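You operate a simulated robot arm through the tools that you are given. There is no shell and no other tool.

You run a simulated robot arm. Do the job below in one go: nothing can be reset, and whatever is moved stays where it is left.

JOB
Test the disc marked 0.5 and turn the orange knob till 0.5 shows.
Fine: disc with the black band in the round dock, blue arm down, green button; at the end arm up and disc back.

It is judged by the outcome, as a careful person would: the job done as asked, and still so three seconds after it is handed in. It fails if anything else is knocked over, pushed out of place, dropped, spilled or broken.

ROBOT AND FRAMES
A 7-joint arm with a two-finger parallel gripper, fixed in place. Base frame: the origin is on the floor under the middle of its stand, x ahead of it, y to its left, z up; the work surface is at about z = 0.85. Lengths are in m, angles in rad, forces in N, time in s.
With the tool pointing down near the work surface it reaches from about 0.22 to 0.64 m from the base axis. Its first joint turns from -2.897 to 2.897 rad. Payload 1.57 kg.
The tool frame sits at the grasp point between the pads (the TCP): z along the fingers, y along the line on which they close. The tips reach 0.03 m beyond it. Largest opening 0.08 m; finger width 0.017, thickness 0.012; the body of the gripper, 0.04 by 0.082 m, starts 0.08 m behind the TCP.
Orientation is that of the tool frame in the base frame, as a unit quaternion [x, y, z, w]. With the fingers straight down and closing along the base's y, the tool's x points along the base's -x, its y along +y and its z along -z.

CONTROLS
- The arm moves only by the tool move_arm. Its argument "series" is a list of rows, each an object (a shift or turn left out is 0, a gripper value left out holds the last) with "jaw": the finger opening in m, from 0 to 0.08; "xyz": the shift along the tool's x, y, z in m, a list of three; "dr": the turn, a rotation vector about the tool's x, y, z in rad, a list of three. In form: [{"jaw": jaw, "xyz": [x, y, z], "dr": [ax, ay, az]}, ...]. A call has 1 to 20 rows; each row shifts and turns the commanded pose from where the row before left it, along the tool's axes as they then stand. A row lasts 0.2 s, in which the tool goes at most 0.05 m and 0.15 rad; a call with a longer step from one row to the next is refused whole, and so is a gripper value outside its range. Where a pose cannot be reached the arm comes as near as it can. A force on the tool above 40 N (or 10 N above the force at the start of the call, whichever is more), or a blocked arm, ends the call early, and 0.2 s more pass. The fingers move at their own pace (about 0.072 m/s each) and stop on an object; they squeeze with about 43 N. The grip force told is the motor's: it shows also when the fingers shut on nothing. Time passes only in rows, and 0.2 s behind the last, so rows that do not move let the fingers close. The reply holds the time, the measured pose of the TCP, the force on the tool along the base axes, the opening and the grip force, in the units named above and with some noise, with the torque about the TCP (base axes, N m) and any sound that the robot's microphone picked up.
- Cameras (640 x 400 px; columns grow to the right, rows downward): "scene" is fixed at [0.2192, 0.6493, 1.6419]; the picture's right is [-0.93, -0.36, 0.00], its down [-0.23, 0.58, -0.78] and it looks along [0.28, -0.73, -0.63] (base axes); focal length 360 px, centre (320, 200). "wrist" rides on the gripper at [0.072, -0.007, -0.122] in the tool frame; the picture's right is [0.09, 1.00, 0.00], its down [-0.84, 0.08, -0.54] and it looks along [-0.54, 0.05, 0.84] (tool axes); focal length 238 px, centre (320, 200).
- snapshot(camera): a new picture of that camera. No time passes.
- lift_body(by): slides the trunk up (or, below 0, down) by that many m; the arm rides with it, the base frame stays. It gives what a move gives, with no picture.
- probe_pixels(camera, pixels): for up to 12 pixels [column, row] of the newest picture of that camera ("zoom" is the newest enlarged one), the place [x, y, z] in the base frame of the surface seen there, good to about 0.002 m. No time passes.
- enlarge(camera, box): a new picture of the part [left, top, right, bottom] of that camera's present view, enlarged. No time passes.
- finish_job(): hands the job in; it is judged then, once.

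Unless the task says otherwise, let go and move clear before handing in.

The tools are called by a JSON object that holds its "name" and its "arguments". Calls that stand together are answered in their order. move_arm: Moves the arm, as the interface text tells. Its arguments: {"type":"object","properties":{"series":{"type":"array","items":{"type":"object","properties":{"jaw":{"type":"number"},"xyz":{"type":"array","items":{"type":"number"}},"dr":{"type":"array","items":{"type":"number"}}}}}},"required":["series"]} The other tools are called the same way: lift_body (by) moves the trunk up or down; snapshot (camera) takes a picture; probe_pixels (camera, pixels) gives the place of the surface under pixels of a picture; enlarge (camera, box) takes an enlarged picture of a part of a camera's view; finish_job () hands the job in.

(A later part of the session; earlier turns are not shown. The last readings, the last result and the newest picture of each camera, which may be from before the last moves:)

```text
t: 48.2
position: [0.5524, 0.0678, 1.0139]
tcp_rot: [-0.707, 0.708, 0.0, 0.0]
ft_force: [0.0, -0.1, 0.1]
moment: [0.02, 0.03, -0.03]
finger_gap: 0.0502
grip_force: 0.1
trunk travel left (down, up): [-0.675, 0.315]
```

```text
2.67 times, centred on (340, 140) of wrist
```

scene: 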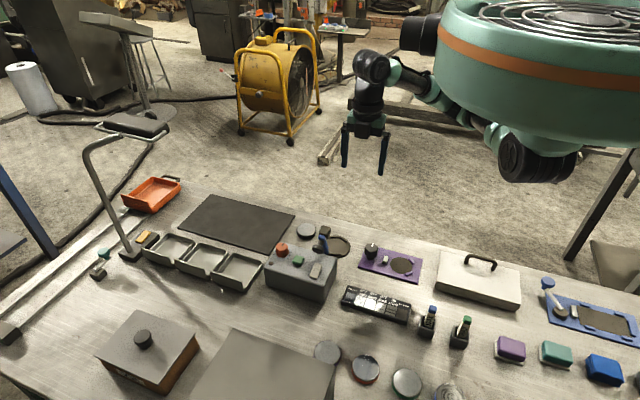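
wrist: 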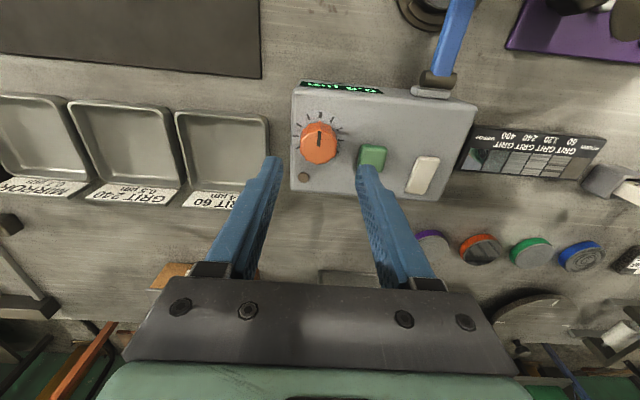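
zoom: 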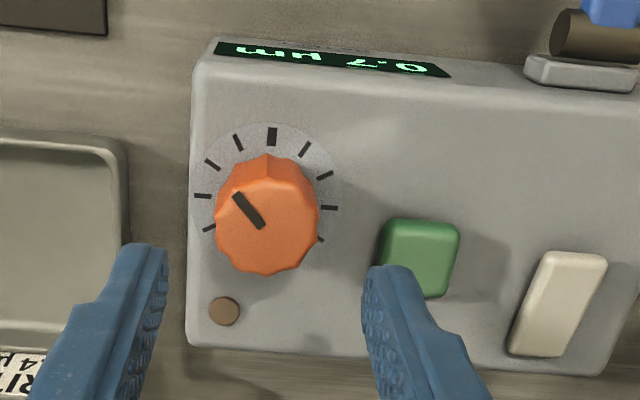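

The pointer moved about 43° and the display reads 0.7. I'll pre-rotate the gripper +0.6 rad, regrip, and turn another 0.7 rad so the display is readable at the end.

{"name": "move_arm", "arguments": {"series": [{"dr": [0, 0, 0.15]}, {"dr": [0, 0, 0.15]}, {"dr": [0, 0, 0.15]}, {"dr": [0, 0, 0.15]}, {}, {"xyz": [0, 0, 0.025]}, {"xyz": [0, 0, 0.025]}, {}, {"jaw": 0.015}, {"jaw": 0.015}, {"jaw": 0.015}]}}

{"name": "enlarge", "arguments": {"camera": "wrist", "box": [240, 65, 440, 215]}}

```text
t: 50.6
position: [0.5544, 0.0682, 0.963]
tcp_rot: [-0.467, 0.884, 0.0, 0.0]
ft_force: [3.0, -3.1, -2.3]
moment: [0.06, -0.32, 0.0]
finger_gap: 0.0309
grip_force: 40.5
trunk travel left (down, up): [-0.675, 0.315]
```

```text
2.67 times, centred on (340, 140) of wrist
```

zoom: 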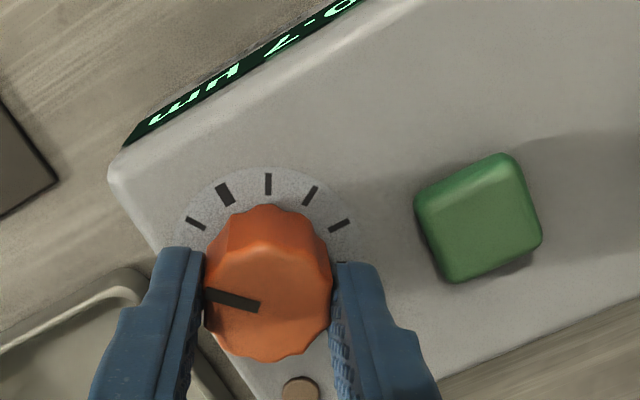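

Gripped again (0.031), display 0.7. Turning 0.6 rad further.

{"name": "move_arm", "arguments": {"series": [{"dr": [0, 0, -0.1]}, {"dr": [0, 0, -0.1]}, {"dr": [0, 0, -0.1]}, {"dr": [0, 0, -0.1]}, {"dr": [0, 0, -0.1]}, {"dr": [0, 0, -0.1]}, {}]}}

{"name": "enlarge", "arguments": {"camera": "wrist", "box": [240, 65, 440, 215]}}

```text
t: 52.2
position: [0.5539, 0.0672, 0.9634]
tcp_rot: [0.709, -0.705, 0.0, 0.0]
ft_force: [-1.4, 5.8, -2.6]
moment: [0.46, -0.1, 0.01]
finger_gap: 0.0312
grip_force: 39.6
trunk travel left (down, up): [-0.675, 0.315]
```

```text
2.67 times, centred on (340, 140) of wrist
```

zoom: 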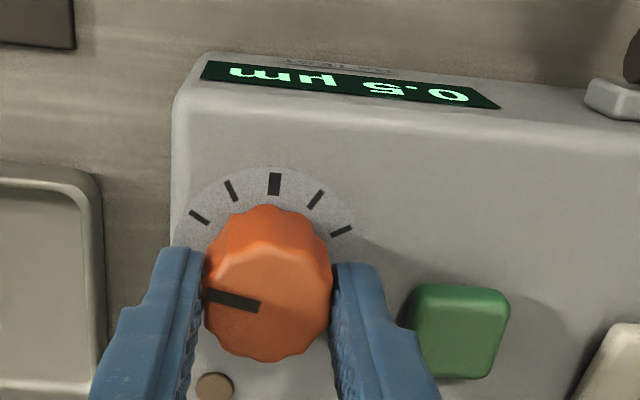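

The display looks like 0.5; I'll zoom in to read it unambiguously.

{"name": "enlarge", "arguments": {"camera": "wrist", "box": [290, 80, 400, 120]}}

```text
5.82 times, centred on (345, 100) of wrist
```

zoom: 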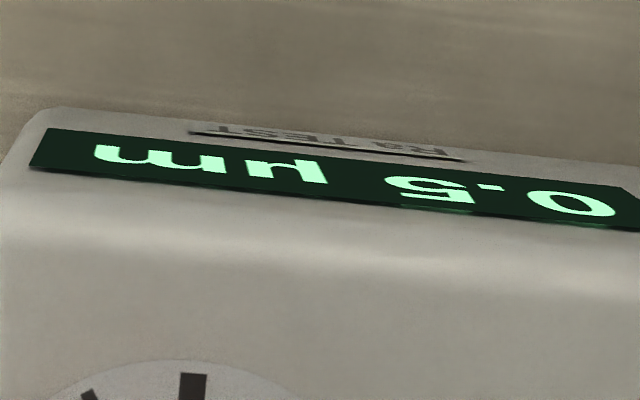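

The display reads 0.5 µm. From the steps so far it is likely near the 0.55 rounding edge, so I'll turn 0.13 rad more for margin and re-read.

{"name": "move_arm", "arguments": {"series": [{"dr": [0, 0, -0.065]}, {"dr": [0, 0, -0.065]}, {}]}}

{"name": "enlarge", "arguments": {"camera": "wrist", "box": [290, 70, 420, 130]}}

```text
t: 53.0
position: [0.5535, 0.0686, 0.9626]
tcp_rot: [0.753, -0.658, -0.001, 0.001]
ft_force: [-4.2, 9.3, -6.2]
moment: [0.44, 0.16, -0.01]
finger_gap: 0.0307
grip_force: 40.4
trunk travel left (down, up): [-0.675, 0.315]
```

```text
4.92 times, centred on (355, 100) of wrist
```

zoom: 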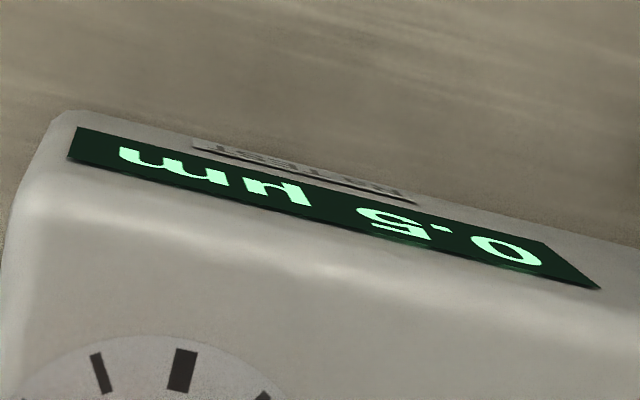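

Still 0.5. I'll release the knob, rise, yaw back and read the display in a clear view.

{"name": "move_arm", "arguments": {"series": [{"jaw": 0.05}, {"jaw": 0.05}, {"xyz": [0, 0, -0.02]}, {"xyz": [0, 0, -0.03]}, {"xyz": [0.0, 0, -0.05], "dr": [0, 0, 0.13]}, {"xyz": [0.04, 0, 0], "jaw": 0.08}, {"xyz": [0.04, 0, 0]}, {"xyz": [0.03, 0, 0]}, {}]}}

{"name": "snapshot", "arguments": {"camera": "wrist"}}

{"name": "enlarge", "arguments": {"camera": "wrist", "box": [240, 130, 400, 250]}}

```text
t: 55.0
position: [0.554, -0.0431, 1.0635]
tcp_rot: [-0.707, 0.708, 0.0, 0.001]
ft_force: [0.2, -0.4, -0.5]
moment: [0.04, 0.04, 0.01]
finger_gap: 0.0798
grip_force: 0.1
trunk travel left (down, up): [-0.675, 0.315]
```

```text
taken
```

wrist: 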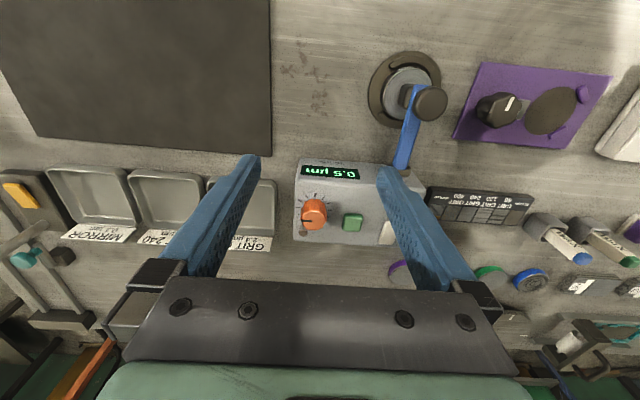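

```text
3.33 times, centred on (320, 190) of wrist
```

zoom: 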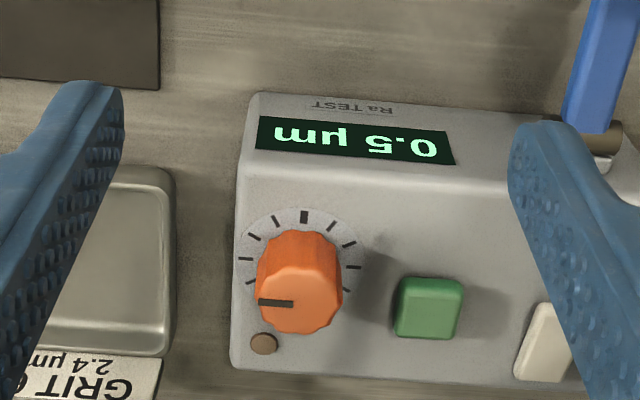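

The display clearly shows 0.5 µm after release. Next I raise the lever: move above its handle head at about (0.4495,-0.077).

{"name": "move_arm", "arguments": {"series": [{"xyz": [0.012, 0.035, 0]}, {"xyz": [0.011, 0.035, 0]}, {"xyz": [0.011, 0.0345, 0]}, {"jaw": 0.06}, {"xyz": [0, 0, 0.03]}, {}]}}

{"name": "snapshot", "arguments": {"camera": "wrist"}}

{"name": "enlarge", "arguments": {"camera": "wrist", "box": [250, 80, 390, 220]}}

```text
t: 56.4
position: [0.4487, -0.0764, 1.0328]
tcp_rot: [0.707, -0.707, 0.0, 0.0]
ft_force: [-0.6, 0.0, 0.2]
moment: [0.02, 0.06, 0.0]
finger_gap: 0.0599
grip_force: 0.1
trunk travel left (down, up): [-0.675, 0.315]
```

```text
taken
```

wrist: 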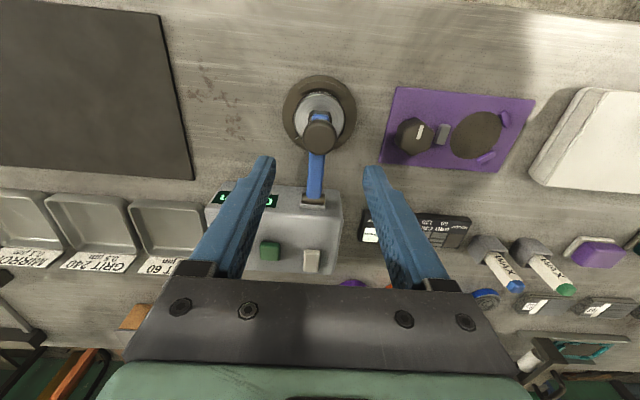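

```text
2.86 times, centred on (320, 150) of wrist
```

zoom: 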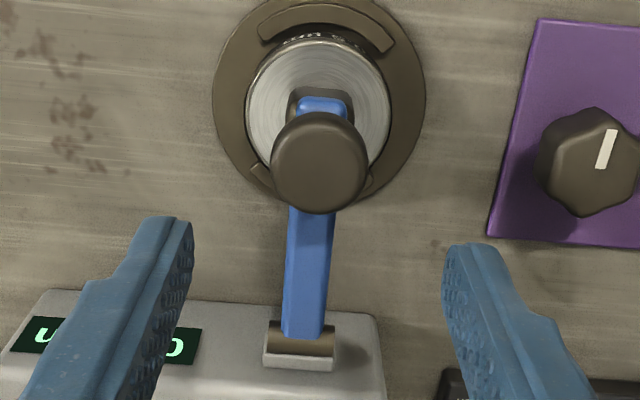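

{"name": "probe_pixels", "arguments": {"camera": "zoom", "pixels": [[320, 160], [275, 160], [364, 160], [320, 118], [320, 205], [322, 102], [310, 270], [300, 325], [300, 355]]}}

```text
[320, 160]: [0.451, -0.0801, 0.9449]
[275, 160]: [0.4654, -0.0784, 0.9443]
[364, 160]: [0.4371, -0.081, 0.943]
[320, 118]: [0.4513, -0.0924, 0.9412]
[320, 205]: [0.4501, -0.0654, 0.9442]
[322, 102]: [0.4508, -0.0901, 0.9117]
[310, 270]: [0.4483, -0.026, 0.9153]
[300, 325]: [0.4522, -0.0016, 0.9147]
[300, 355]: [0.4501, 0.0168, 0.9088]
```

Handle head centre is (0.4512,-0.079), top z≈0.945. I'll align and lower the fingers around it, then close.

{"name": "move_arm", "arguments": {"series": [{"xyz": [0.0026, -0.0022, 0.03]}, {"xyz": [0, 0, 0.03]}, {"xyz": [0, 0, 0.025]}, {}, {"jaw": 0.015}, {"jaw": 0.015}, {"jaw": 0.015}]}}

{"name": "enlarge", "arguments": {"camera": "wrist", "box": [250, 100, 390, 240]}}

{"name": "enlarge", "arguments": {"camera": "scene", "box": [290, 190, 380, 272]}}

```text
t: 58.0
position: [0.4498, -0.0801, 0.9457]
tcp_rot: [0.707, -0.707, -0.001, 0.001]
ft_force: [-5.2, -1.7, -2.9]
moment: [-0.27, 0.04, 0.03]
finger_gap: 0.0309
grip_force: 39.8
trunk travel left (down, up): [-0.675, 0.315]
```

```text
2.86 times, centred on (320, 170) of wrist
```

zoom: 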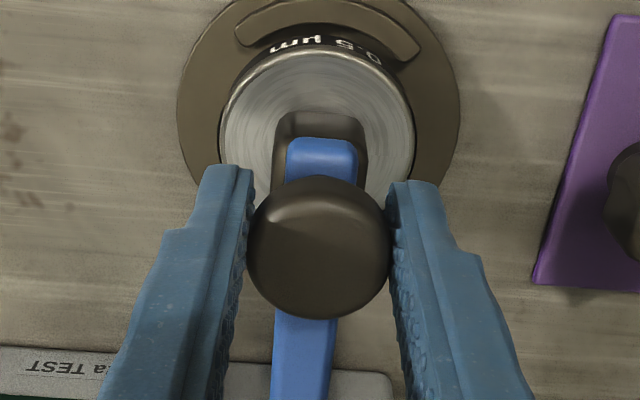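

```text
4.88 times, centred on (335, 231) of scene
```

zoom: 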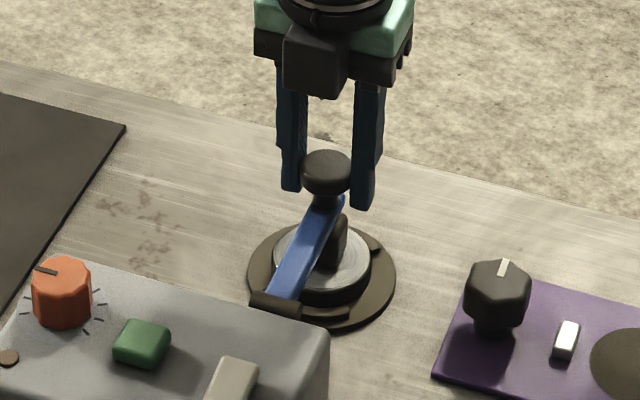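

The head is held (0.031). I'll swing the lever up slowly along its arc, first 40°.

{"name": "move_arm", "arguments": {"series": [{"xyz": [0, 0.0007, 0]}, {"xyz": [-0.0028, 0, -0.0077]}, {"xyz": [-0.0034, 0, -0.0074]}, {"xyz": [-0.0041, 0, -0.0071]}, {"xyz": [-0.0047, 0, -0.0067]}, {"xyz": [-0.0052, 0, -0.0062]}, {"xyz": [-0.0058, 0, -0.0058]}, {}]}}

{"name": "enlarge", "arguments": {"camera": "scene", "box": [290, 190, 380, 272]}}

```text
t: 59.8
position: [0.45, -0.0555, 0.9887]
tcp_rot: [-0.706, 0.708, 0.0, 0.0]
ft_force: [0.0, -11.0, -6.6]
moment: [-1.25, 0.05, -0.04]
finger_gap: 0.0313
grip_force: 39.9
trunk travel left (down, up): [-0.675, 0.315]
```

```text
4.88 times, centred on (335, 231) of scene
```

zoom: 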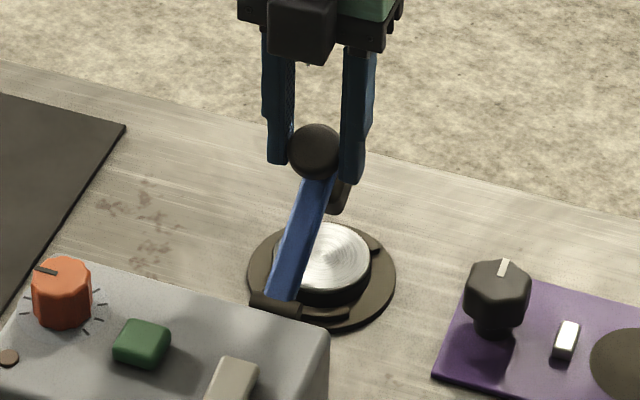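

The lever follows, 30° up, with 11 N resistance. Continuing.

{"name": "move_arm", "arguments": {"series": [{"xyz": [-0.0062, 0, -0.0052]}, {"xyz": [-0.0067, 0, -0.0047]}, {"xyz": [-0.0071, 0, -0.0041]}, {"xyz": [-0.0074, 0, -0.0034]}, {"xyz": [-0.0077, 0, -0.0028]}, {"xyz": [-0.0079, 0, -0.0021]}, {}]}}

{"name": "enlarge", "arguments": {"camera": "scene", "box": [290, 190, 380, 272]}}

```text
t: 61.4
position: [0.4492, -0.0131, 1.0131]
tcp_rot: [-0.707, 0.708, -0.001, -0.001]
ft_force: [-1.3, -14.7, 6.1]
moment: [-1.36, 0.07, -0.03]
finger_gap: 0.0312
grip_force: 39.8
trunk travel left (down, up): [-0.675, 0.315]
```

```text
4.88 times, centred on (335, 231) of scene
```

zoom: 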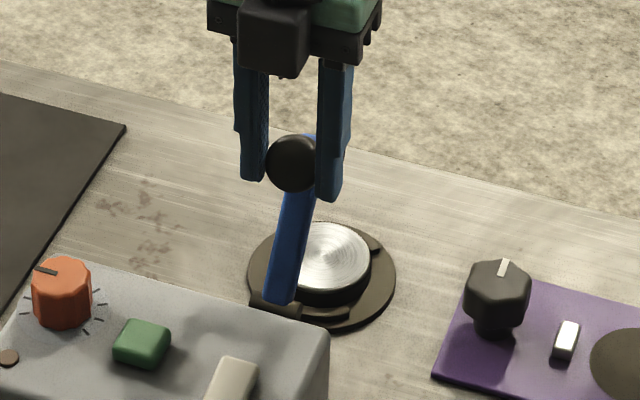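

The lever keeps following. Continuing through vertical.

{"name": "move_arm", "arguments": {"series": [{"xyz": [-0.008, 0, -0.0014]}, {"xyz": [-0.0081, 0, -0.0007]}, {"xyz": [-0.0081, 0, 0]}, {"xyz": [-0.0081, 0, 0.0007]}, {"xyz": [-0.008, 0, 0.0014]}, {}]}}

{"name": "enlarge", "arguments": {"camera": "scene", "box": [280, 190, 370, 272]}}

```text
t: 62.8
position: [0.4502, 0.0304, 1.0118]
tcp_rot: [-0.707, 0.707, 0.001, 0.0]
ft_force: [-0.3, 0.3, 0.3]
moment: [-0.01, -0.02, 0.01]
finger_gap: 0.015
grip_force: 0.1
trunk travel left (down, up): [-0.675, 0.315]
```

```text
4.88 times, centred on (325, 231) of scene
```

zoom: 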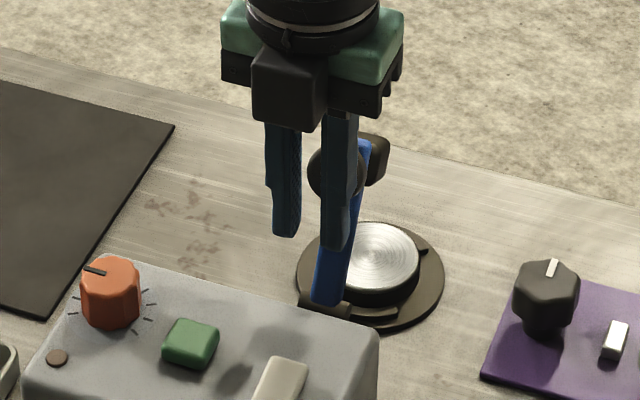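

The grip slipped off (jaws at 0.015) with the head now behind the fingers at zoom (335,170). I'll probe where the lever is before regripping.

{"name": "probe_pixels", "arguments": {"camera": "zoom", "pixels": [[315, 170], [313, 185], [355, 200], [345, 240], [325, 290], [375, 160], [362, 150], [280, 230], [335, 245]]}}

{"name": "snapshot", "arguments": {"camera": "wrist"}}

{"name": "enlarge", "arguments": {"camera": "wrist", "box": [250, 50, 390, 210]}}

```text
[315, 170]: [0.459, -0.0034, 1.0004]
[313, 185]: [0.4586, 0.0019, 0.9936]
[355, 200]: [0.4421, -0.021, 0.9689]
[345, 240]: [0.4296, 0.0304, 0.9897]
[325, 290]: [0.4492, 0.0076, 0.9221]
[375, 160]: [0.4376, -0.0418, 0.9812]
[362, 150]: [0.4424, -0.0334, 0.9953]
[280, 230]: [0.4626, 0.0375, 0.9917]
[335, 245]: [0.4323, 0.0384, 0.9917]
```

```text
taken
```

wrist: 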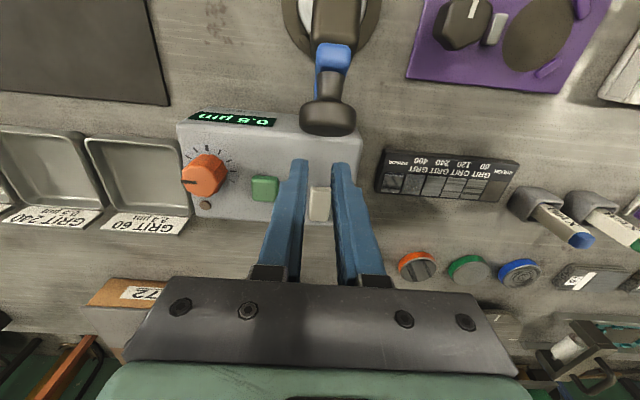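

```text
2.50 times, centred on (320, 130) of wrist
```

zoom: 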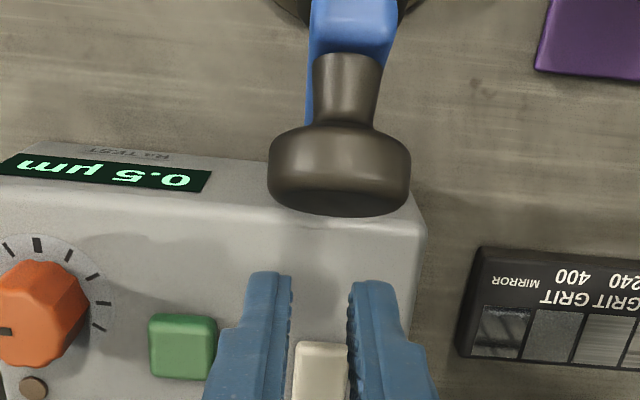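

The lever stands at about 120° and sinks slowly by itself; most of the resistance was torsion in my pads. I'll rise, open, return above the dock and let it settle, then lift again with the tool turning along with the lever.

{"name": "move_arm", "arguments": {"series": [{"xyz": [0, 0, -0.045], "jaw": 0.06}, {"xyz": [0.0, 0, -0.01], "jaw": 0.06}, {"xyz": [0.036, 0, 0]}, {"xyz": [0.036, 0, 0]}, {"xyz": [0.036, 0, 0]}, {}]}}

{"name": "enlarge", "arguments": {"camera": "scene", "box": [280, 190, 370, 272]}}

{"name": "snapshot", "arguments": {"camera": "wrist"}}

```text
t: 64.2
position: [0.4495, -0.077, 1.0662]
tcp_rot: [-0.707, 0.707, 0.001, 0.0]
ft_force: [0.1, 0.4, 0.2]
moment: [-0.02, 0.01, 0.02]
finger_gap: 0.0599
grip_force: 0.1
trunk travel left (down, up): [-0.675, 0.315]
```

```text
4.88 times, centred on (325, 231) of scene
```

zoom: 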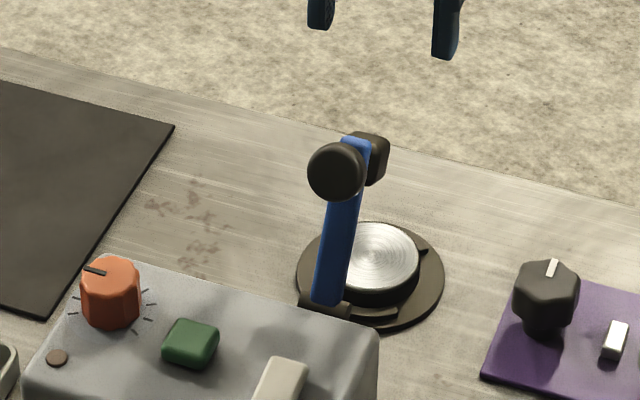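

```text
taken
```

wrist: 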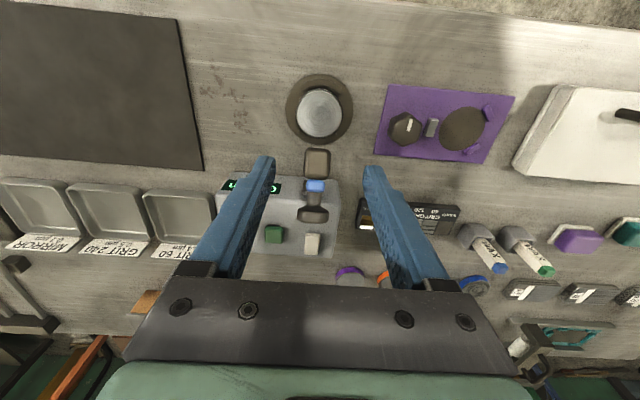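

The lever is holding at about 115–120°. I can now push its block from the -y side toward +y. I'll measure the block and head.

{"name": "probe_pixels", "arguments": {"camera": "wrist", "pixels": [[317, 153], [317, 162], [317, 172], [306, 162], [328, 162], [315, 186], [313, 200], [313, 210], [313, 220], [301, 213], [326, 213]]}}

{"name": "enlarge", "arguments": {"camera": "wrist", "box": [270, 130, 360, 240]}}

{"name": "probe_pixels", "arguments": {"camera": "scene", "pixels": [[345, 239]]}}

```text
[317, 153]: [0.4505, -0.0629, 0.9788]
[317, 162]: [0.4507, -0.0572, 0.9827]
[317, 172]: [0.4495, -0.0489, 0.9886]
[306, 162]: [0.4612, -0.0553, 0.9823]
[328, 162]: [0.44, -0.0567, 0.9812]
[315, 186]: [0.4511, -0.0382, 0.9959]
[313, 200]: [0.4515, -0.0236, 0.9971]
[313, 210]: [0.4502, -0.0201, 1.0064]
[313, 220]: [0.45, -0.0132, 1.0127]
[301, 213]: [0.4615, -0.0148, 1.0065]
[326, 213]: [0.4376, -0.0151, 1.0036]
```

```text
3.64 times, centred on (315, 185) of wrist
```

zoom: 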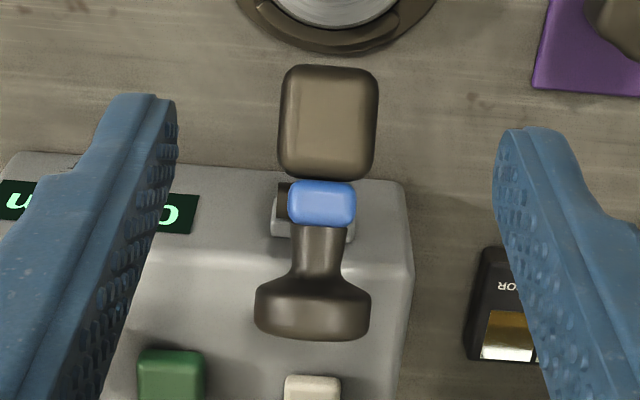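

```text
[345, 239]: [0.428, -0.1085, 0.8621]
```

The block's -y edge is at about y≈-0.065, z≈0.977 (lever at ~125°). I'll close the fingers, go down on its -y side, and push gently toward +y.

{"name": "move_arm", "arguments": {"series": [{"jaw": 0.0, "xyz": [0.014, -0.0008, 0]}, {"jaw": 0.0}, {"jaw": 0.0}, {"xyz": [0, 0, 0.03]}, {"xyz": [0, 0, 0.03]}, {"xyz": [0, 0, 0.024]}, {}]}}

{"name": "enlarge", "arguments": {"camera": "scene", "box": [290, 180, 380, 262]}}

{"name": "snapshot", "arguments": {"camera": "wrist"}}

```text
t: 65.8
position: [0.4521, -0.0926, 0.9811]
tcp_rot: [-0.707, 0.708, 0.0, 0.0]
ft_force: [-0.6, 0.0, 0.1]
moment: [-0.02, 0.02, 0.04]
finger_gap: 0.0
grip_force: 21.3
trunk travel left (down, up): [-0.675, 0.315]
```

```text
4.88 times, centred on (335, 221) of scene
```

zoom: 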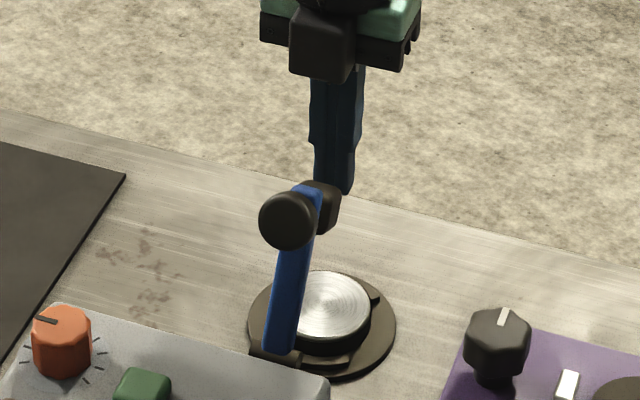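

```text
taken
```

wrist: 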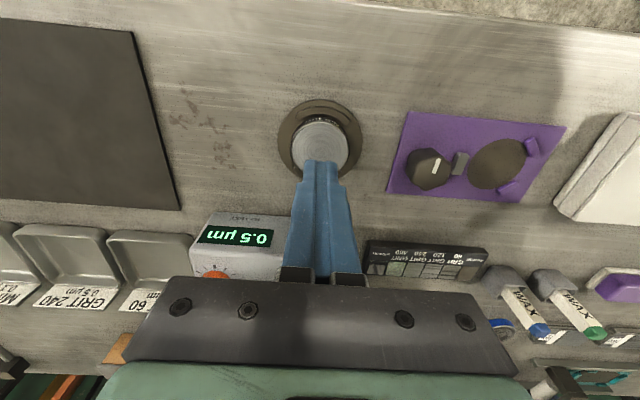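

The fingers are on the block's -y side, and the display still shows 0.5. Pushing gently toward +y.

{"name": "move_arm", "arguments": {"series": [{"xyz": [-0.009, 0, 0]}, {"xyz": [-0.008, 0, 0]}, {"xyz": [-0.008, 0, 0]}, {"xyz": [-0.008, 0, 0]}, {"xyz": [-0.008, 0, 0]}, {"xyz": [-0.008, 0, 0]}, {}]}}

{"name": "enlarge", "arguments": {"camera": "scene", "box": [280, 180, 370, 262]}}

```text
t: 67.1
position: [0.4513, -0.0568, 0.9872]
tcp_rot: [-0.703, 0.711, -0.007, -0.002]
ft_force: [-8.8, -9.1, 13.3]
moment: [0.23, 0.09, 0.12]
finger_gap: 0.0
grip_force: 21.3
trunk travel left (down, up): [-0.675, 0.315]
stopped in row 6: the force on the tool passed its limit at 45 N (the readings are from after the stop); the commanded pose is now the measured one
```

```text
4.88 times, centred on (325, 221) of scene
```

zoom: 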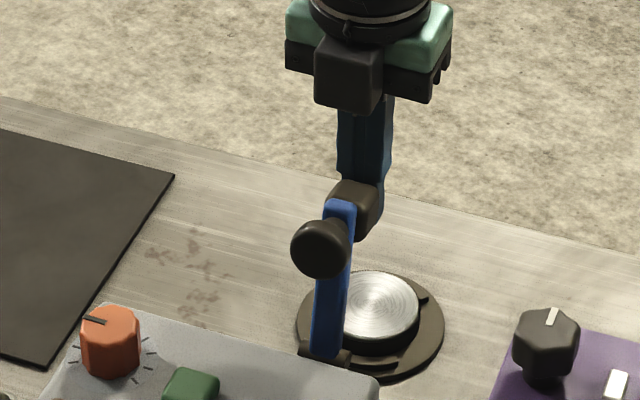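

The push stopped at 45 N; the lever moved some. I'll look closely at the contact.

{"name": "snapshot", "arguments": {"camera": "wrist"}}

{"name": "enlarge", "arguments": {"camera": "wrist", "box": [270, 100, 370, 260]}}

{"name": "enlarge", "arguments": {"camera": "scene", "box": [320, 195, 370, 262]}}

{"name": "probe_pixels", "arguments": {"camera": "zoom", "pixels": [[330, 120], [300, 150], [345, 150], [310, 100], [375, 90], [300, 170], [260, 200], [275, 260], [290, 320], [335, 130]]}}

```text
taken
```

wrist: 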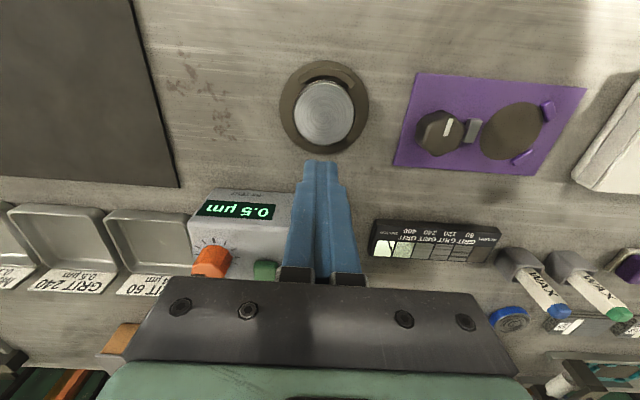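

```text
2.50 times, centred on (320, 180) of wrist
```

zoom: 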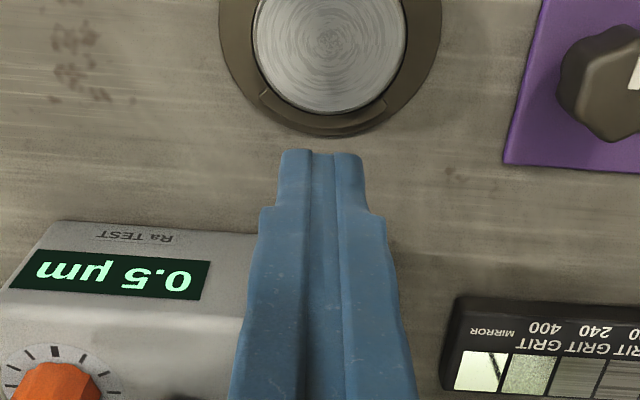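

```text
5.97 times, centred on (345, 228) of scene
```

zoom: 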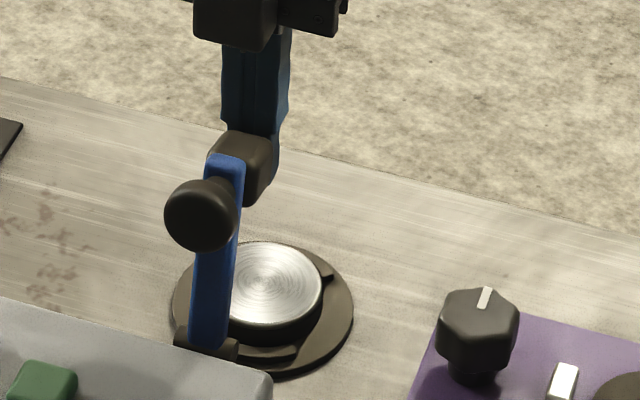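

```text
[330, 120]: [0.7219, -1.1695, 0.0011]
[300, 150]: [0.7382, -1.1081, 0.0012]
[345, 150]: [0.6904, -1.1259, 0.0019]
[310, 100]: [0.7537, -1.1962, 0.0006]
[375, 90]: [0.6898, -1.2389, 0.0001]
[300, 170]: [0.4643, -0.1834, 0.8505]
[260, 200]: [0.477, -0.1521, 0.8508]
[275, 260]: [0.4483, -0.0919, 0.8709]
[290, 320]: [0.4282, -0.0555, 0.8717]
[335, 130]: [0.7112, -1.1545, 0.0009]
```

{"name": "probe_pixels", "arguments": {"camera": "zoom", "pixels": [[245, 145], [235, 142], [255, 180], [225, 170], [200, 210], [180, 210], [222, 210], [220, 260], [208, 320], [275, 100], [274, 170], [240, 110]]}}

```text
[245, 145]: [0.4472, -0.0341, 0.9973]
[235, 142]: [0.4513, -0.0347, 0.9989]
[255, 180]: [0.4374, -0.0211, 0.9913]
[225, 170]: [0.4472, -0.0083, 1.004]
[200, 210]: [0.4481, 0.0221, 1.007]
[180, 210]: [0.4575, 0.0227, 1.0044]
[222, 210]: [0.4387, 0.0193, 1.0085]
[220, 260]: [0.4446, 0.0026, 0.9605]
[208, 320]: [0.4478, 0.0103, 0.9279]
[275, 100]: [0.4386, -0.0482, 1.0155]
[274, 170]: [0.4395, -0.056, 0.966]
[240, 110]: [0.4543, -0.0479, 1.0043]
```

The lever is now at about 103°; the jam came from friction because I pushed straight while the block rises along an arc. I'll push along the arc (+y and +z together).

{"name": "move_arm", "arguments": {"series": [{"xyz": [-0.0043, 0, -0.0025]}, {"xyz": [-0.0043, 0, -0.0025]}, {"xyz": [-0.0045, 0, -0.002]}, {"xyz": [-0.0045, 0, -0.002]}, {}]}}

{"name": "enlarge", "arguments": {"camera": "scene", "box": [310, 195, 360, 262]}}

```text
t: 68.3
position: [0.4519, -0.0391, 0.9972]
tcp_rot: [-0.703, 0.711, -0.007, 0.003]
ft_force: [2.2, -11.4, 30.4]
moment: [0.38, 0.33, 0.02]
finger_gap: 0.0
grip_force: 20.5
trunk travel left (down, up): [-0.675, 0.315]
```

```text
5.97 times, centred on (335, 228) of scene
```

zoom: 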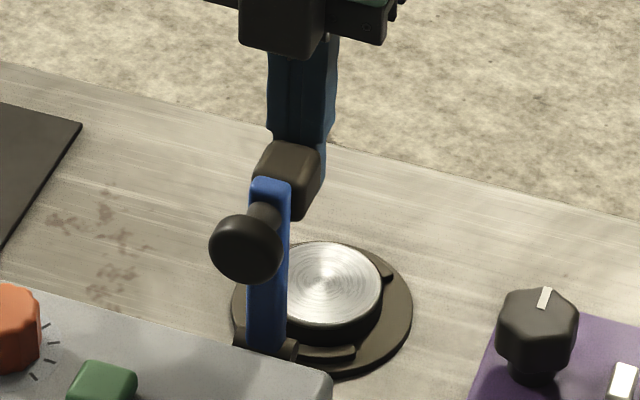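

A strong +z force shows the block is catching under the finger's shoulder. I'll back off slightly, rise 2 cm so only the tip section pushes, and re-measure.

{"name": "move_arm", "arguments": {"series": [{"xyz": [0.008, 0, 0]}, {"xyz": [0, 0, -0.022]}, {}]}}

{"name": "enlarge", "arguments": {"camera": "scene", "box": [310, 185, 360, 262]}}

{"name": "probe_pixels", "arguments": {"camera": "zoom", "pixels": [[290, 205], [275, 200], [310, 235], [268, 225], [240, 280], [268, 290], [262, 350], [325, 200], [325, 160], [300, 150]]}}

```text
t: 69.1
position: [0.4518, -0.0438, 1.0147]
tcp_rot: [-0.704, 0.71, -0.004, -0.001]
ft_force: [-0.1, 0.0, 0.0]
moment: [0.01, 0.01, -0.01]
finger_gap: 0.0001
grip_force: 21.5
trunk travel left (down, up): [-0.675, 0.315]
```

```text
5.19 times, centred on (335, 224) of scene
```

zoom: 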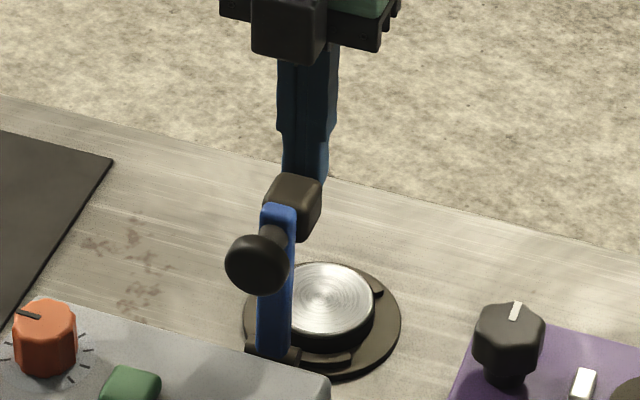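

```text
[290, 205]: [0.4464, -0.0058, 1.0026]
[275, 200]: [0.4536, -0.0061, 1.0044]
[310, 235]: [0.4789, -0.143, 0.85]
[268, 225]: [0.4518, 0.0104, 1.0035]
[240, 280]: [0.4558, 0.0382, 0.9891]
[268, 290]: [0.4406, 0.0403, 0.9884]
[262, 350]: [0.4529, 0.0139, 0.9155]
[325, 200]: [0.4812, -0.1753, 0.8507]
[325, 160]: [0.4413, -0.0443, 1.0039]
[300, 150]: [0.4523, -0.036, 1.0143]
```

The lever is now about vertical (92°) and the finger is free of it. I'll push on with just the tip section along the arc toward the up stop.

{"name": "move_arm", "arguments": {"series": [{"xyz": [-0.006, 0, 0]}, {"xyz": [-0.005, 0, -0.001]}, {"xyz": [-0.006, 0, -0.0025]}, {"xyz": [-0.006, 0, -0.002]}, {"xyz": [-0.006, 0, -0.0015]}, {}]}}

{"name": "enlarge", "arguments": {"camera": "scene", "box": [310, 185, 360, 262]}}

```text
t: 70.5
position: [0.4535, -0.0162, 1.0228]
tcp_rot: [-0.704, 0.71, -0.005, -0.001]
ft_force: [0.0, -0.7, -0.4]
moment: [0.0, 0.04, -0.01]
finger_gap: 0.0001
grip_force: 21.5
trunk travel left (down, up): [-0.675, 0.315]
```

```text
5.19 times, centred on (335, 224) of scene
```

zoom: 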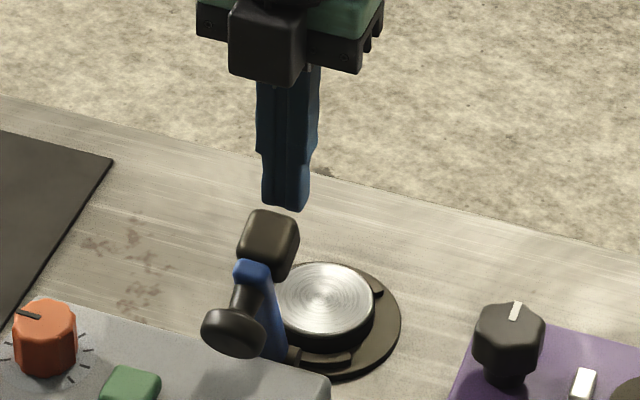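

The lever has fallen back to its up position, like at the start. I'll verify by probing the handle and then retreat upward.

{"name": "probe_pixels", "arguments": {"camera": "zoom", "pixels": [[233, 330], [215, 325], [250, 270], [268, 225], [290, 240], [275, 320]]}}

{"name": "move_arm", "arguments": {"series": [{"xyz": [0.015, 0, -0.02]}, {"xyz": [0.015, 0, -0.03]}, {"xyz": [0.01, 0, -0.02]}, {"jaw": 0.08}, {"jaw": 0.08}, {"jaw": 0.08}]}}

{"name": "snapshot", "arguments": {"camera": "wrist"}}

{"name": "snapshot", "arguments": {"camera": "scene"}}

{"name": "enlarge", "arguments": {"camera": "scene", "box": [260, 205, 370, 305]}}

```text
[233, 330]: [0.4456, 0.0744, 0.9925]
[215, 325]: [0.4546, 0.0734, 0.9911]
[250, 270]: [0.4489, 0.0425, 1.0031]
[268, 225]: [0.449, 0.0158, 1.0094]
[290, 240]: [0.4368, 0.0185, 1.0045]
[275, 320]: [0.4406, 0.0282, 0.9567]
```

```text
t: 71.9
position: [0.4533, -0.055, 1.0932]
tcp_rot: [-0.704, 0.71, -0.005, -0.001]
ft_force: [0.4, 0.0, 0.3]
moment: [-0.01, 0.02, -0.04]
finger_gap: 0.0801
grip_force: 0.0
trunk travel left (down, up): [-0.675, 0.315]
```

```text
taken
```

wrist: 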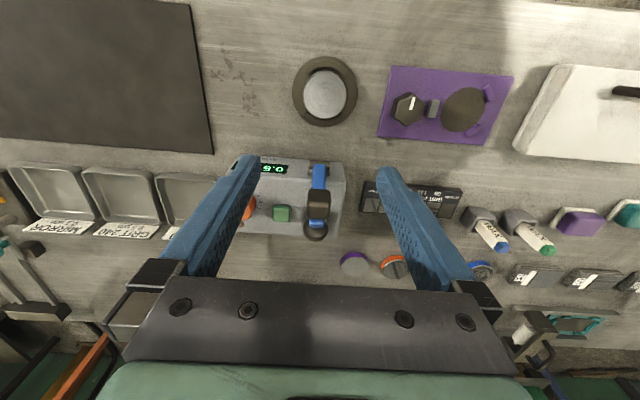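

```text
taken
```

scene: 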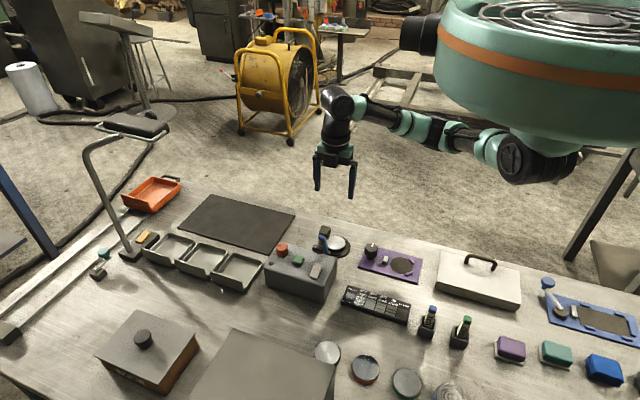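

```text
4.00 times, centred on (315, 255) of scene
```

zoom: 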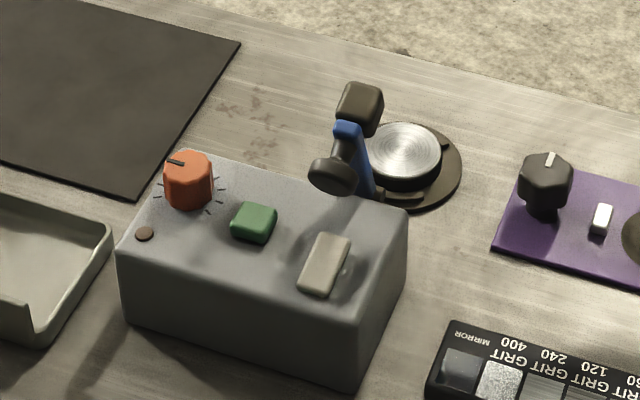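

The lever is back up as at the start, and the display still shows 0.5. Now I'll straighten the tool slightly, centre over the disc and lower part way to fetch it.

{"name": "move_arm", "arguments": {"series": [{"xyz": [0.01, 0.0015, 0.02], "dr": [-0.0057, -0.0085, -0.0085]}, {"xyz": [0.01, 0.0015, 0.03]}, {"xyz": [0, 0, 0.03]}, {}]}}

{"name": "enlarge", "arguments": {"camera": "wrist", "box": [240, 70, 400, 210]}}

{"name": "probe_pixels", "arguments": {"camera": "zoom", "pixels": [[320, 200], [320, 100], [320, 300], [250, 200], [400, 200]]}}

```text
t: 72.9
position: [0.4502, -0.0765, 1.0135]
tcp_rot: [0.707, -0.707, 0.001, -0.001]
ft_force: [0.4, 0.6, 0.7]
moment: [-0.02, -0.01, -0.01]
finger_gap: 0.0799
grip_force: 0.0
trunk travel left (down, up): [-0.675, 0.315]
```

```text
2.86 times, centred on (320, 140) of wrist
```

zoom: 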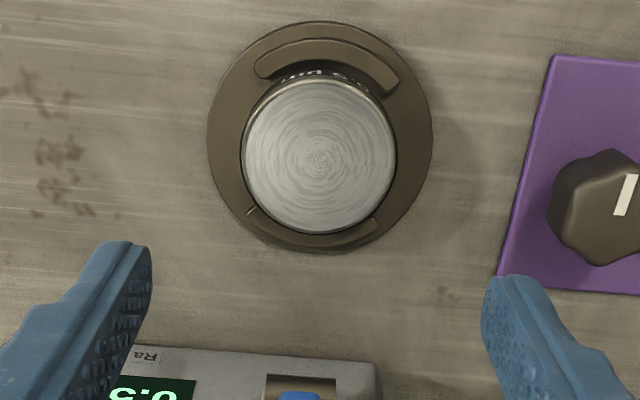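

```text
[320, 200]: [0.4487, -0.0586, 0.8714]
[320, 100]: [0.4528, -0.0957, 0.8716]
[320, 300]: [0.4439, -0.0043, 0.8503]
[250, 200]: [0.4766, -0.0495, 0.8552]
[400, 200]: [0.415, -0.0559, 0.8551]
```

{"name": "probe_pixels", "arguments": {"camera": "zoom", "pixels": [[246, 155], [394, 155], [320, 82], [320, 230], [320, 157]]}}

```text
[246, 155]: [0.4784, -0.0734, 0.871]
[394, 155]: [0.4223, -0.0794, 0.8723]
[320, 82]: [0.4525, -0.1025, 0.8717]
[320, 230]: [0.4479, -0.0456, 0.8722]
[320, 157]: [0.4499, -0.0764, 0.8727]
```

The disc is centred at (0.4503,-0.074). I'll trim 1.5 mm, lower and grip it.

{"name": "move_arm", "arguments": {"series": [{"xyz": [-0.002, 0, 0.035]}, {"xyz": [0, 0, 0.04]}, {"xyz": [0, 0, 0.03]}, {"xyz": [0, 0, 0.0175]}, {}, {"jaw": 0.05}, {"jaw": 0.05}, {"jaw": 0.05}]}}

{"name": "enlarge", "arguments": {"camera": "wrist", "box": [240, 90, 400, 230]}}

```text
t: 74.7
position: [0.449, -0.0744, 0.8921]
tcp_rot: [0.707, -0.707, 0.0, 0.0]
ft_force: [0.9, 0.0, -0.2]
moment: [0.01, -0.05, -0.03]
finger_gap: 0.0595
grip_force: 42.8
trunk travel left (down, up): [-0.675, 0.315]
```

```text
2.86 times, centred on (320, 160) of wrist
```

zoom: 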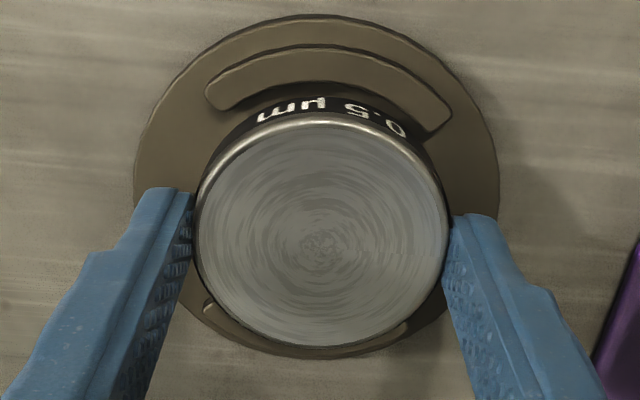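

The disc is held (0.0595). Lifting straight up and carrying it back over its original spot (0.5555,-0.1003).

{"name": "move_arm", "arguments": {"series": [{"xyz": [0, 0, -0.01]}, {"xyz": [0, 0, -0.025]}, {"xyz": [0, 0, -0.025]}, {"xyz": [0.0064, -0.0264, 0]}, {"xyz": [0.0064, -0.0264, 0]}, {"xyz": [0.0065, -0.0264, 0]}, {"xyz": [0.0065, -0.0265, 0]}, {}, {}]}}

{"name": "snapshot", "arguments": {"camera": "wrist"}}

{"name": "enlarge", "arguments": {"camera": "scene", "box": [260, 190, 360, 272]}}

```text
t: 76.7
position: [0.5554, -0.1006, 0.9521]
tcp_rot: [-0.706, 0.708, 0.0, 0.0]
ft_force: [0.2, -0.7, -3.8]
moment: [0.02, -0.02, 0.04]
finger_gap: 0.0593
grip_force: 43.5
trunk travel left (down, up): [-0.675, 0.315]
```

```text
taken
```

wrist: 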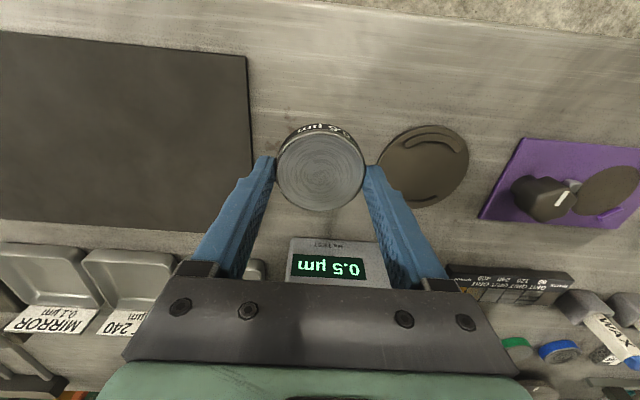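

```text
4.88 times, centred on (310, 231) of scene
```

zoom: 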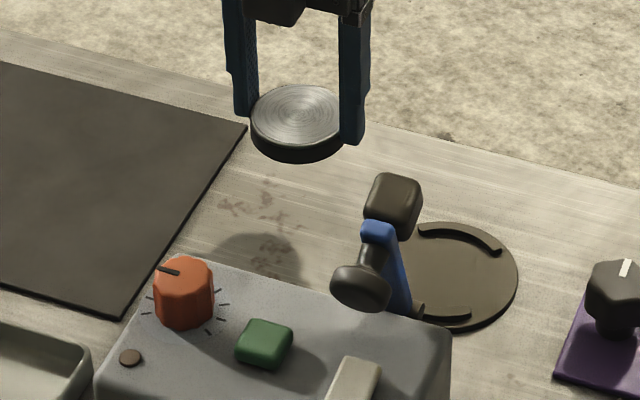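

The disc is over its original spot and the display still shows 0.5 µm. Lowering near the table.

{"name": "move_arm", "arguments": {"series": [{"xyz": [0, 0, 0.03]}, {"xyz": [0, 0, 0.02]}, {"xyz": [0, 0, 0.008]}, {"xyz": [0, 0, 0.003]}, {}]}}

{"name": "enlarge", "arguments": {"camera": "wrist", "box": [240, 90, 400, 230]}}

{"name": "probe_pixels", "arguments": {"camera": "zoom", "pixels": [[200, 240], [443, 240], [322, 130], [322, 342], [322, 240]]}}

```text
t: 77.9
position: [0.554, -0.0989, 0.8891]
tcp_rot: [-0.707, 0.707, 0.0, 0.0]
ft_force: [-0.4, -0.3, -2.7]
moment: [-0.04, 0.01, 0.0]
finger_gap: 0.0587
grip_force: 43.3
trunk travel left (down, up): [-0.675, 0.315]
```

```text
2.86 times, centred on (320, 160) of wrist
```

zoom: 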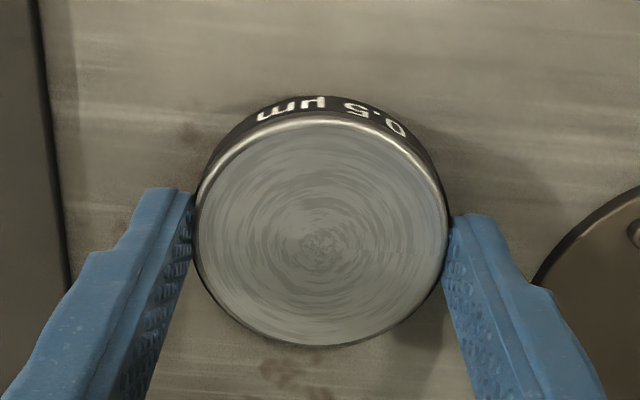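

```text
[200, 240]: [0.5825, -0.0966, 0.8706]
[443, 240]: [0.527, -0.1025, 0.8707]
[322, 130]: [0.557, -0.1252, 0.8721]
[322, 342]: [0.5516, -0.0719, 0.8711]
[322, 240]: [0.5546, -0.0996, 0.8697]
```

Disc centre (0.5548,-0.0986) versus the original (0.5555,-0.1003); 3–4 mm above the table. I'll trim and step down to contact.

{"name": "move_arm", "arguments": {"series": [{"xyz": [0.0015, -0.0005, 0.001]}, {"xyz": [0, 0, 0.001]}, {"xyz": [0, 0, 0.001]}, {}]}}

```text
t: 78.9
position: [0.555, -0.1001, 0.8866]
tcp_rot: [0.707, -0.707, 0.0, 0.0]
ft_force: [0.4, 0.0, -3.8]
moment: [-0.01, -0.01, 0.0]
finger_gap: 0.0591
grip_force: 42.7
trunk travel left (down, up): [-0.675, 0.315]
```

{"name": "move_arm", "arguments": {"series": [{"xyz": [0, 0, 0.001]}, {}]}}

```text
t: 79.5
position: [0.5565, -0.1017, 0.8854]
tcp_rot: [0.708, -0.707, 0.0, -0.001]
ft_force: [0.6, -0.2, -2.3]
moment: [0.01, 0.11, 0.01]
finger_gap: 0.0592
grip_force: 42.8
trunk travel left (down, up): [-0.675, 0.315]
```

Force is just beginning to change (-2.3 N); one more small step.

{"name": "move_arm", "arguments": {"series": [{"xyz": [0, 0, 0.0007]}, {}]}}

```text
t: 80.1
position: [0.5563, -0.1006, 0.8855]
tcp_rot: [0.707, -0.707, 0.001, -0.001]
ft_force: [1.3, 0.3, 2.9]
moment: [0.05, 0.11, -0.01]
finger_gap: 0.059
grip_force: 43.0
trunk travel left (down, up): [-0.675, 0.315]
```

The disc has touched the table (+6 N change). Releasing and rising straight up.

{"name": "move_arm", "arguments": {"series": [{"jaw": 0.08}, {"jaw": 0.08}, {"jaw": 0.08}, {"xyz": [0, 0, -0.015]}, {"xyz": [0, 0, -0.04]}, {"xyz": [0, 0, -0.05]}, {"xyz": [0, 0, -0.05]}, {"xyz": [0, 0, -0.05]}, {}]}}

{"name": "snapshot", "arguments": {"camera": "wrist"}}

{"name": "snapshot", "arguments": {"camera": "scene"}}

{"name": "enlarge", "arguments": {"camera": "scene", "box": [260, 205, 370, 305]}}

{"name": "enlarge", "arguments": {"camera": "wrist", "box": [240, 60, 440, 220]}}

```text
t: 82.1
position: [0.5562, -0.099, 1.0902]
tcp_rot: [0.707, -0.707, 0.0, 0.0]
ft_force: [-0.6, 0.0, -0.7]
moment: [0.02, 0.03, -0.04]
finger_gap: 0.08
grip_force: 0.0
trunk travel left (down, up): [-0.675, 0.315]
```

```text
taken
```

wrist: 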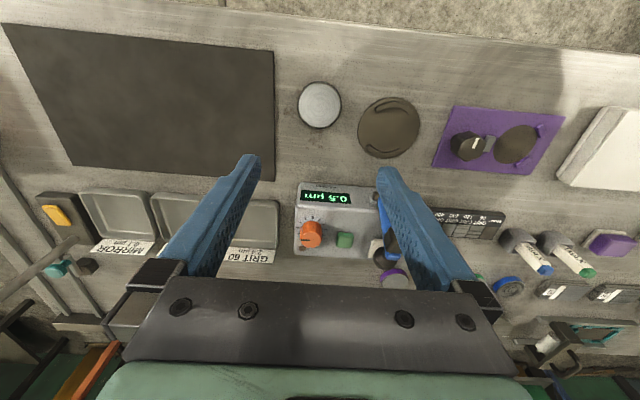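

```text
taken
```

scene: 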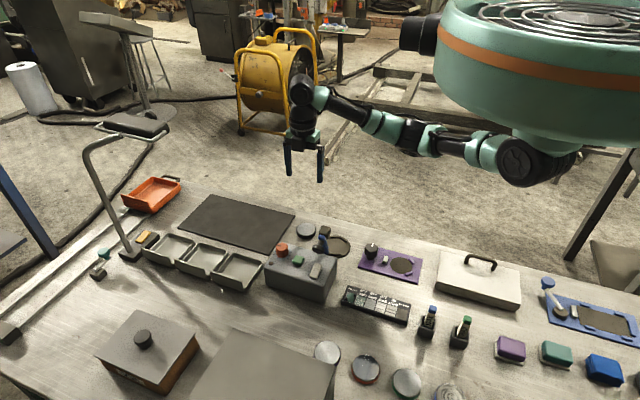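

```text
4.00 times, centred on (315, 255) of scene
```

zoom: 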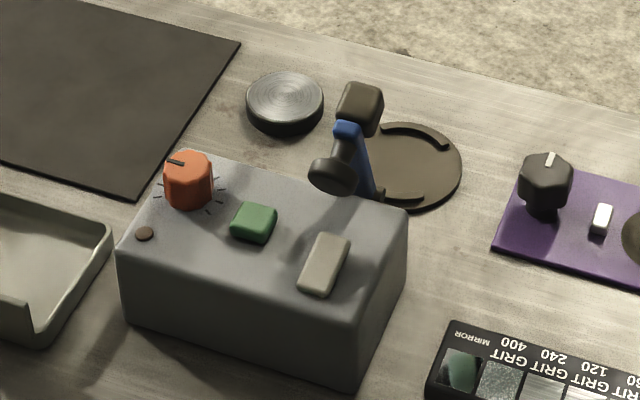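

```text
2.50 times, centred on (340, 140) of wrist
```

zoom: 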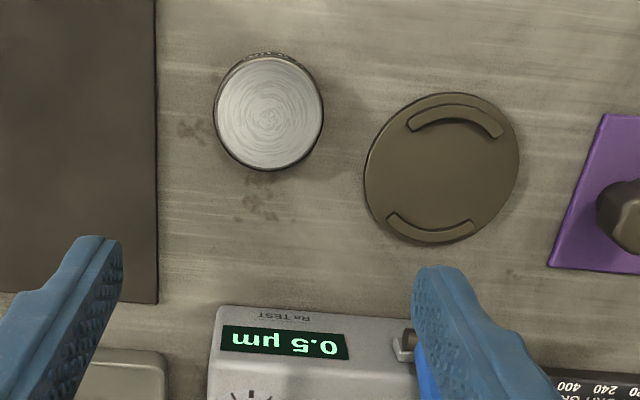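

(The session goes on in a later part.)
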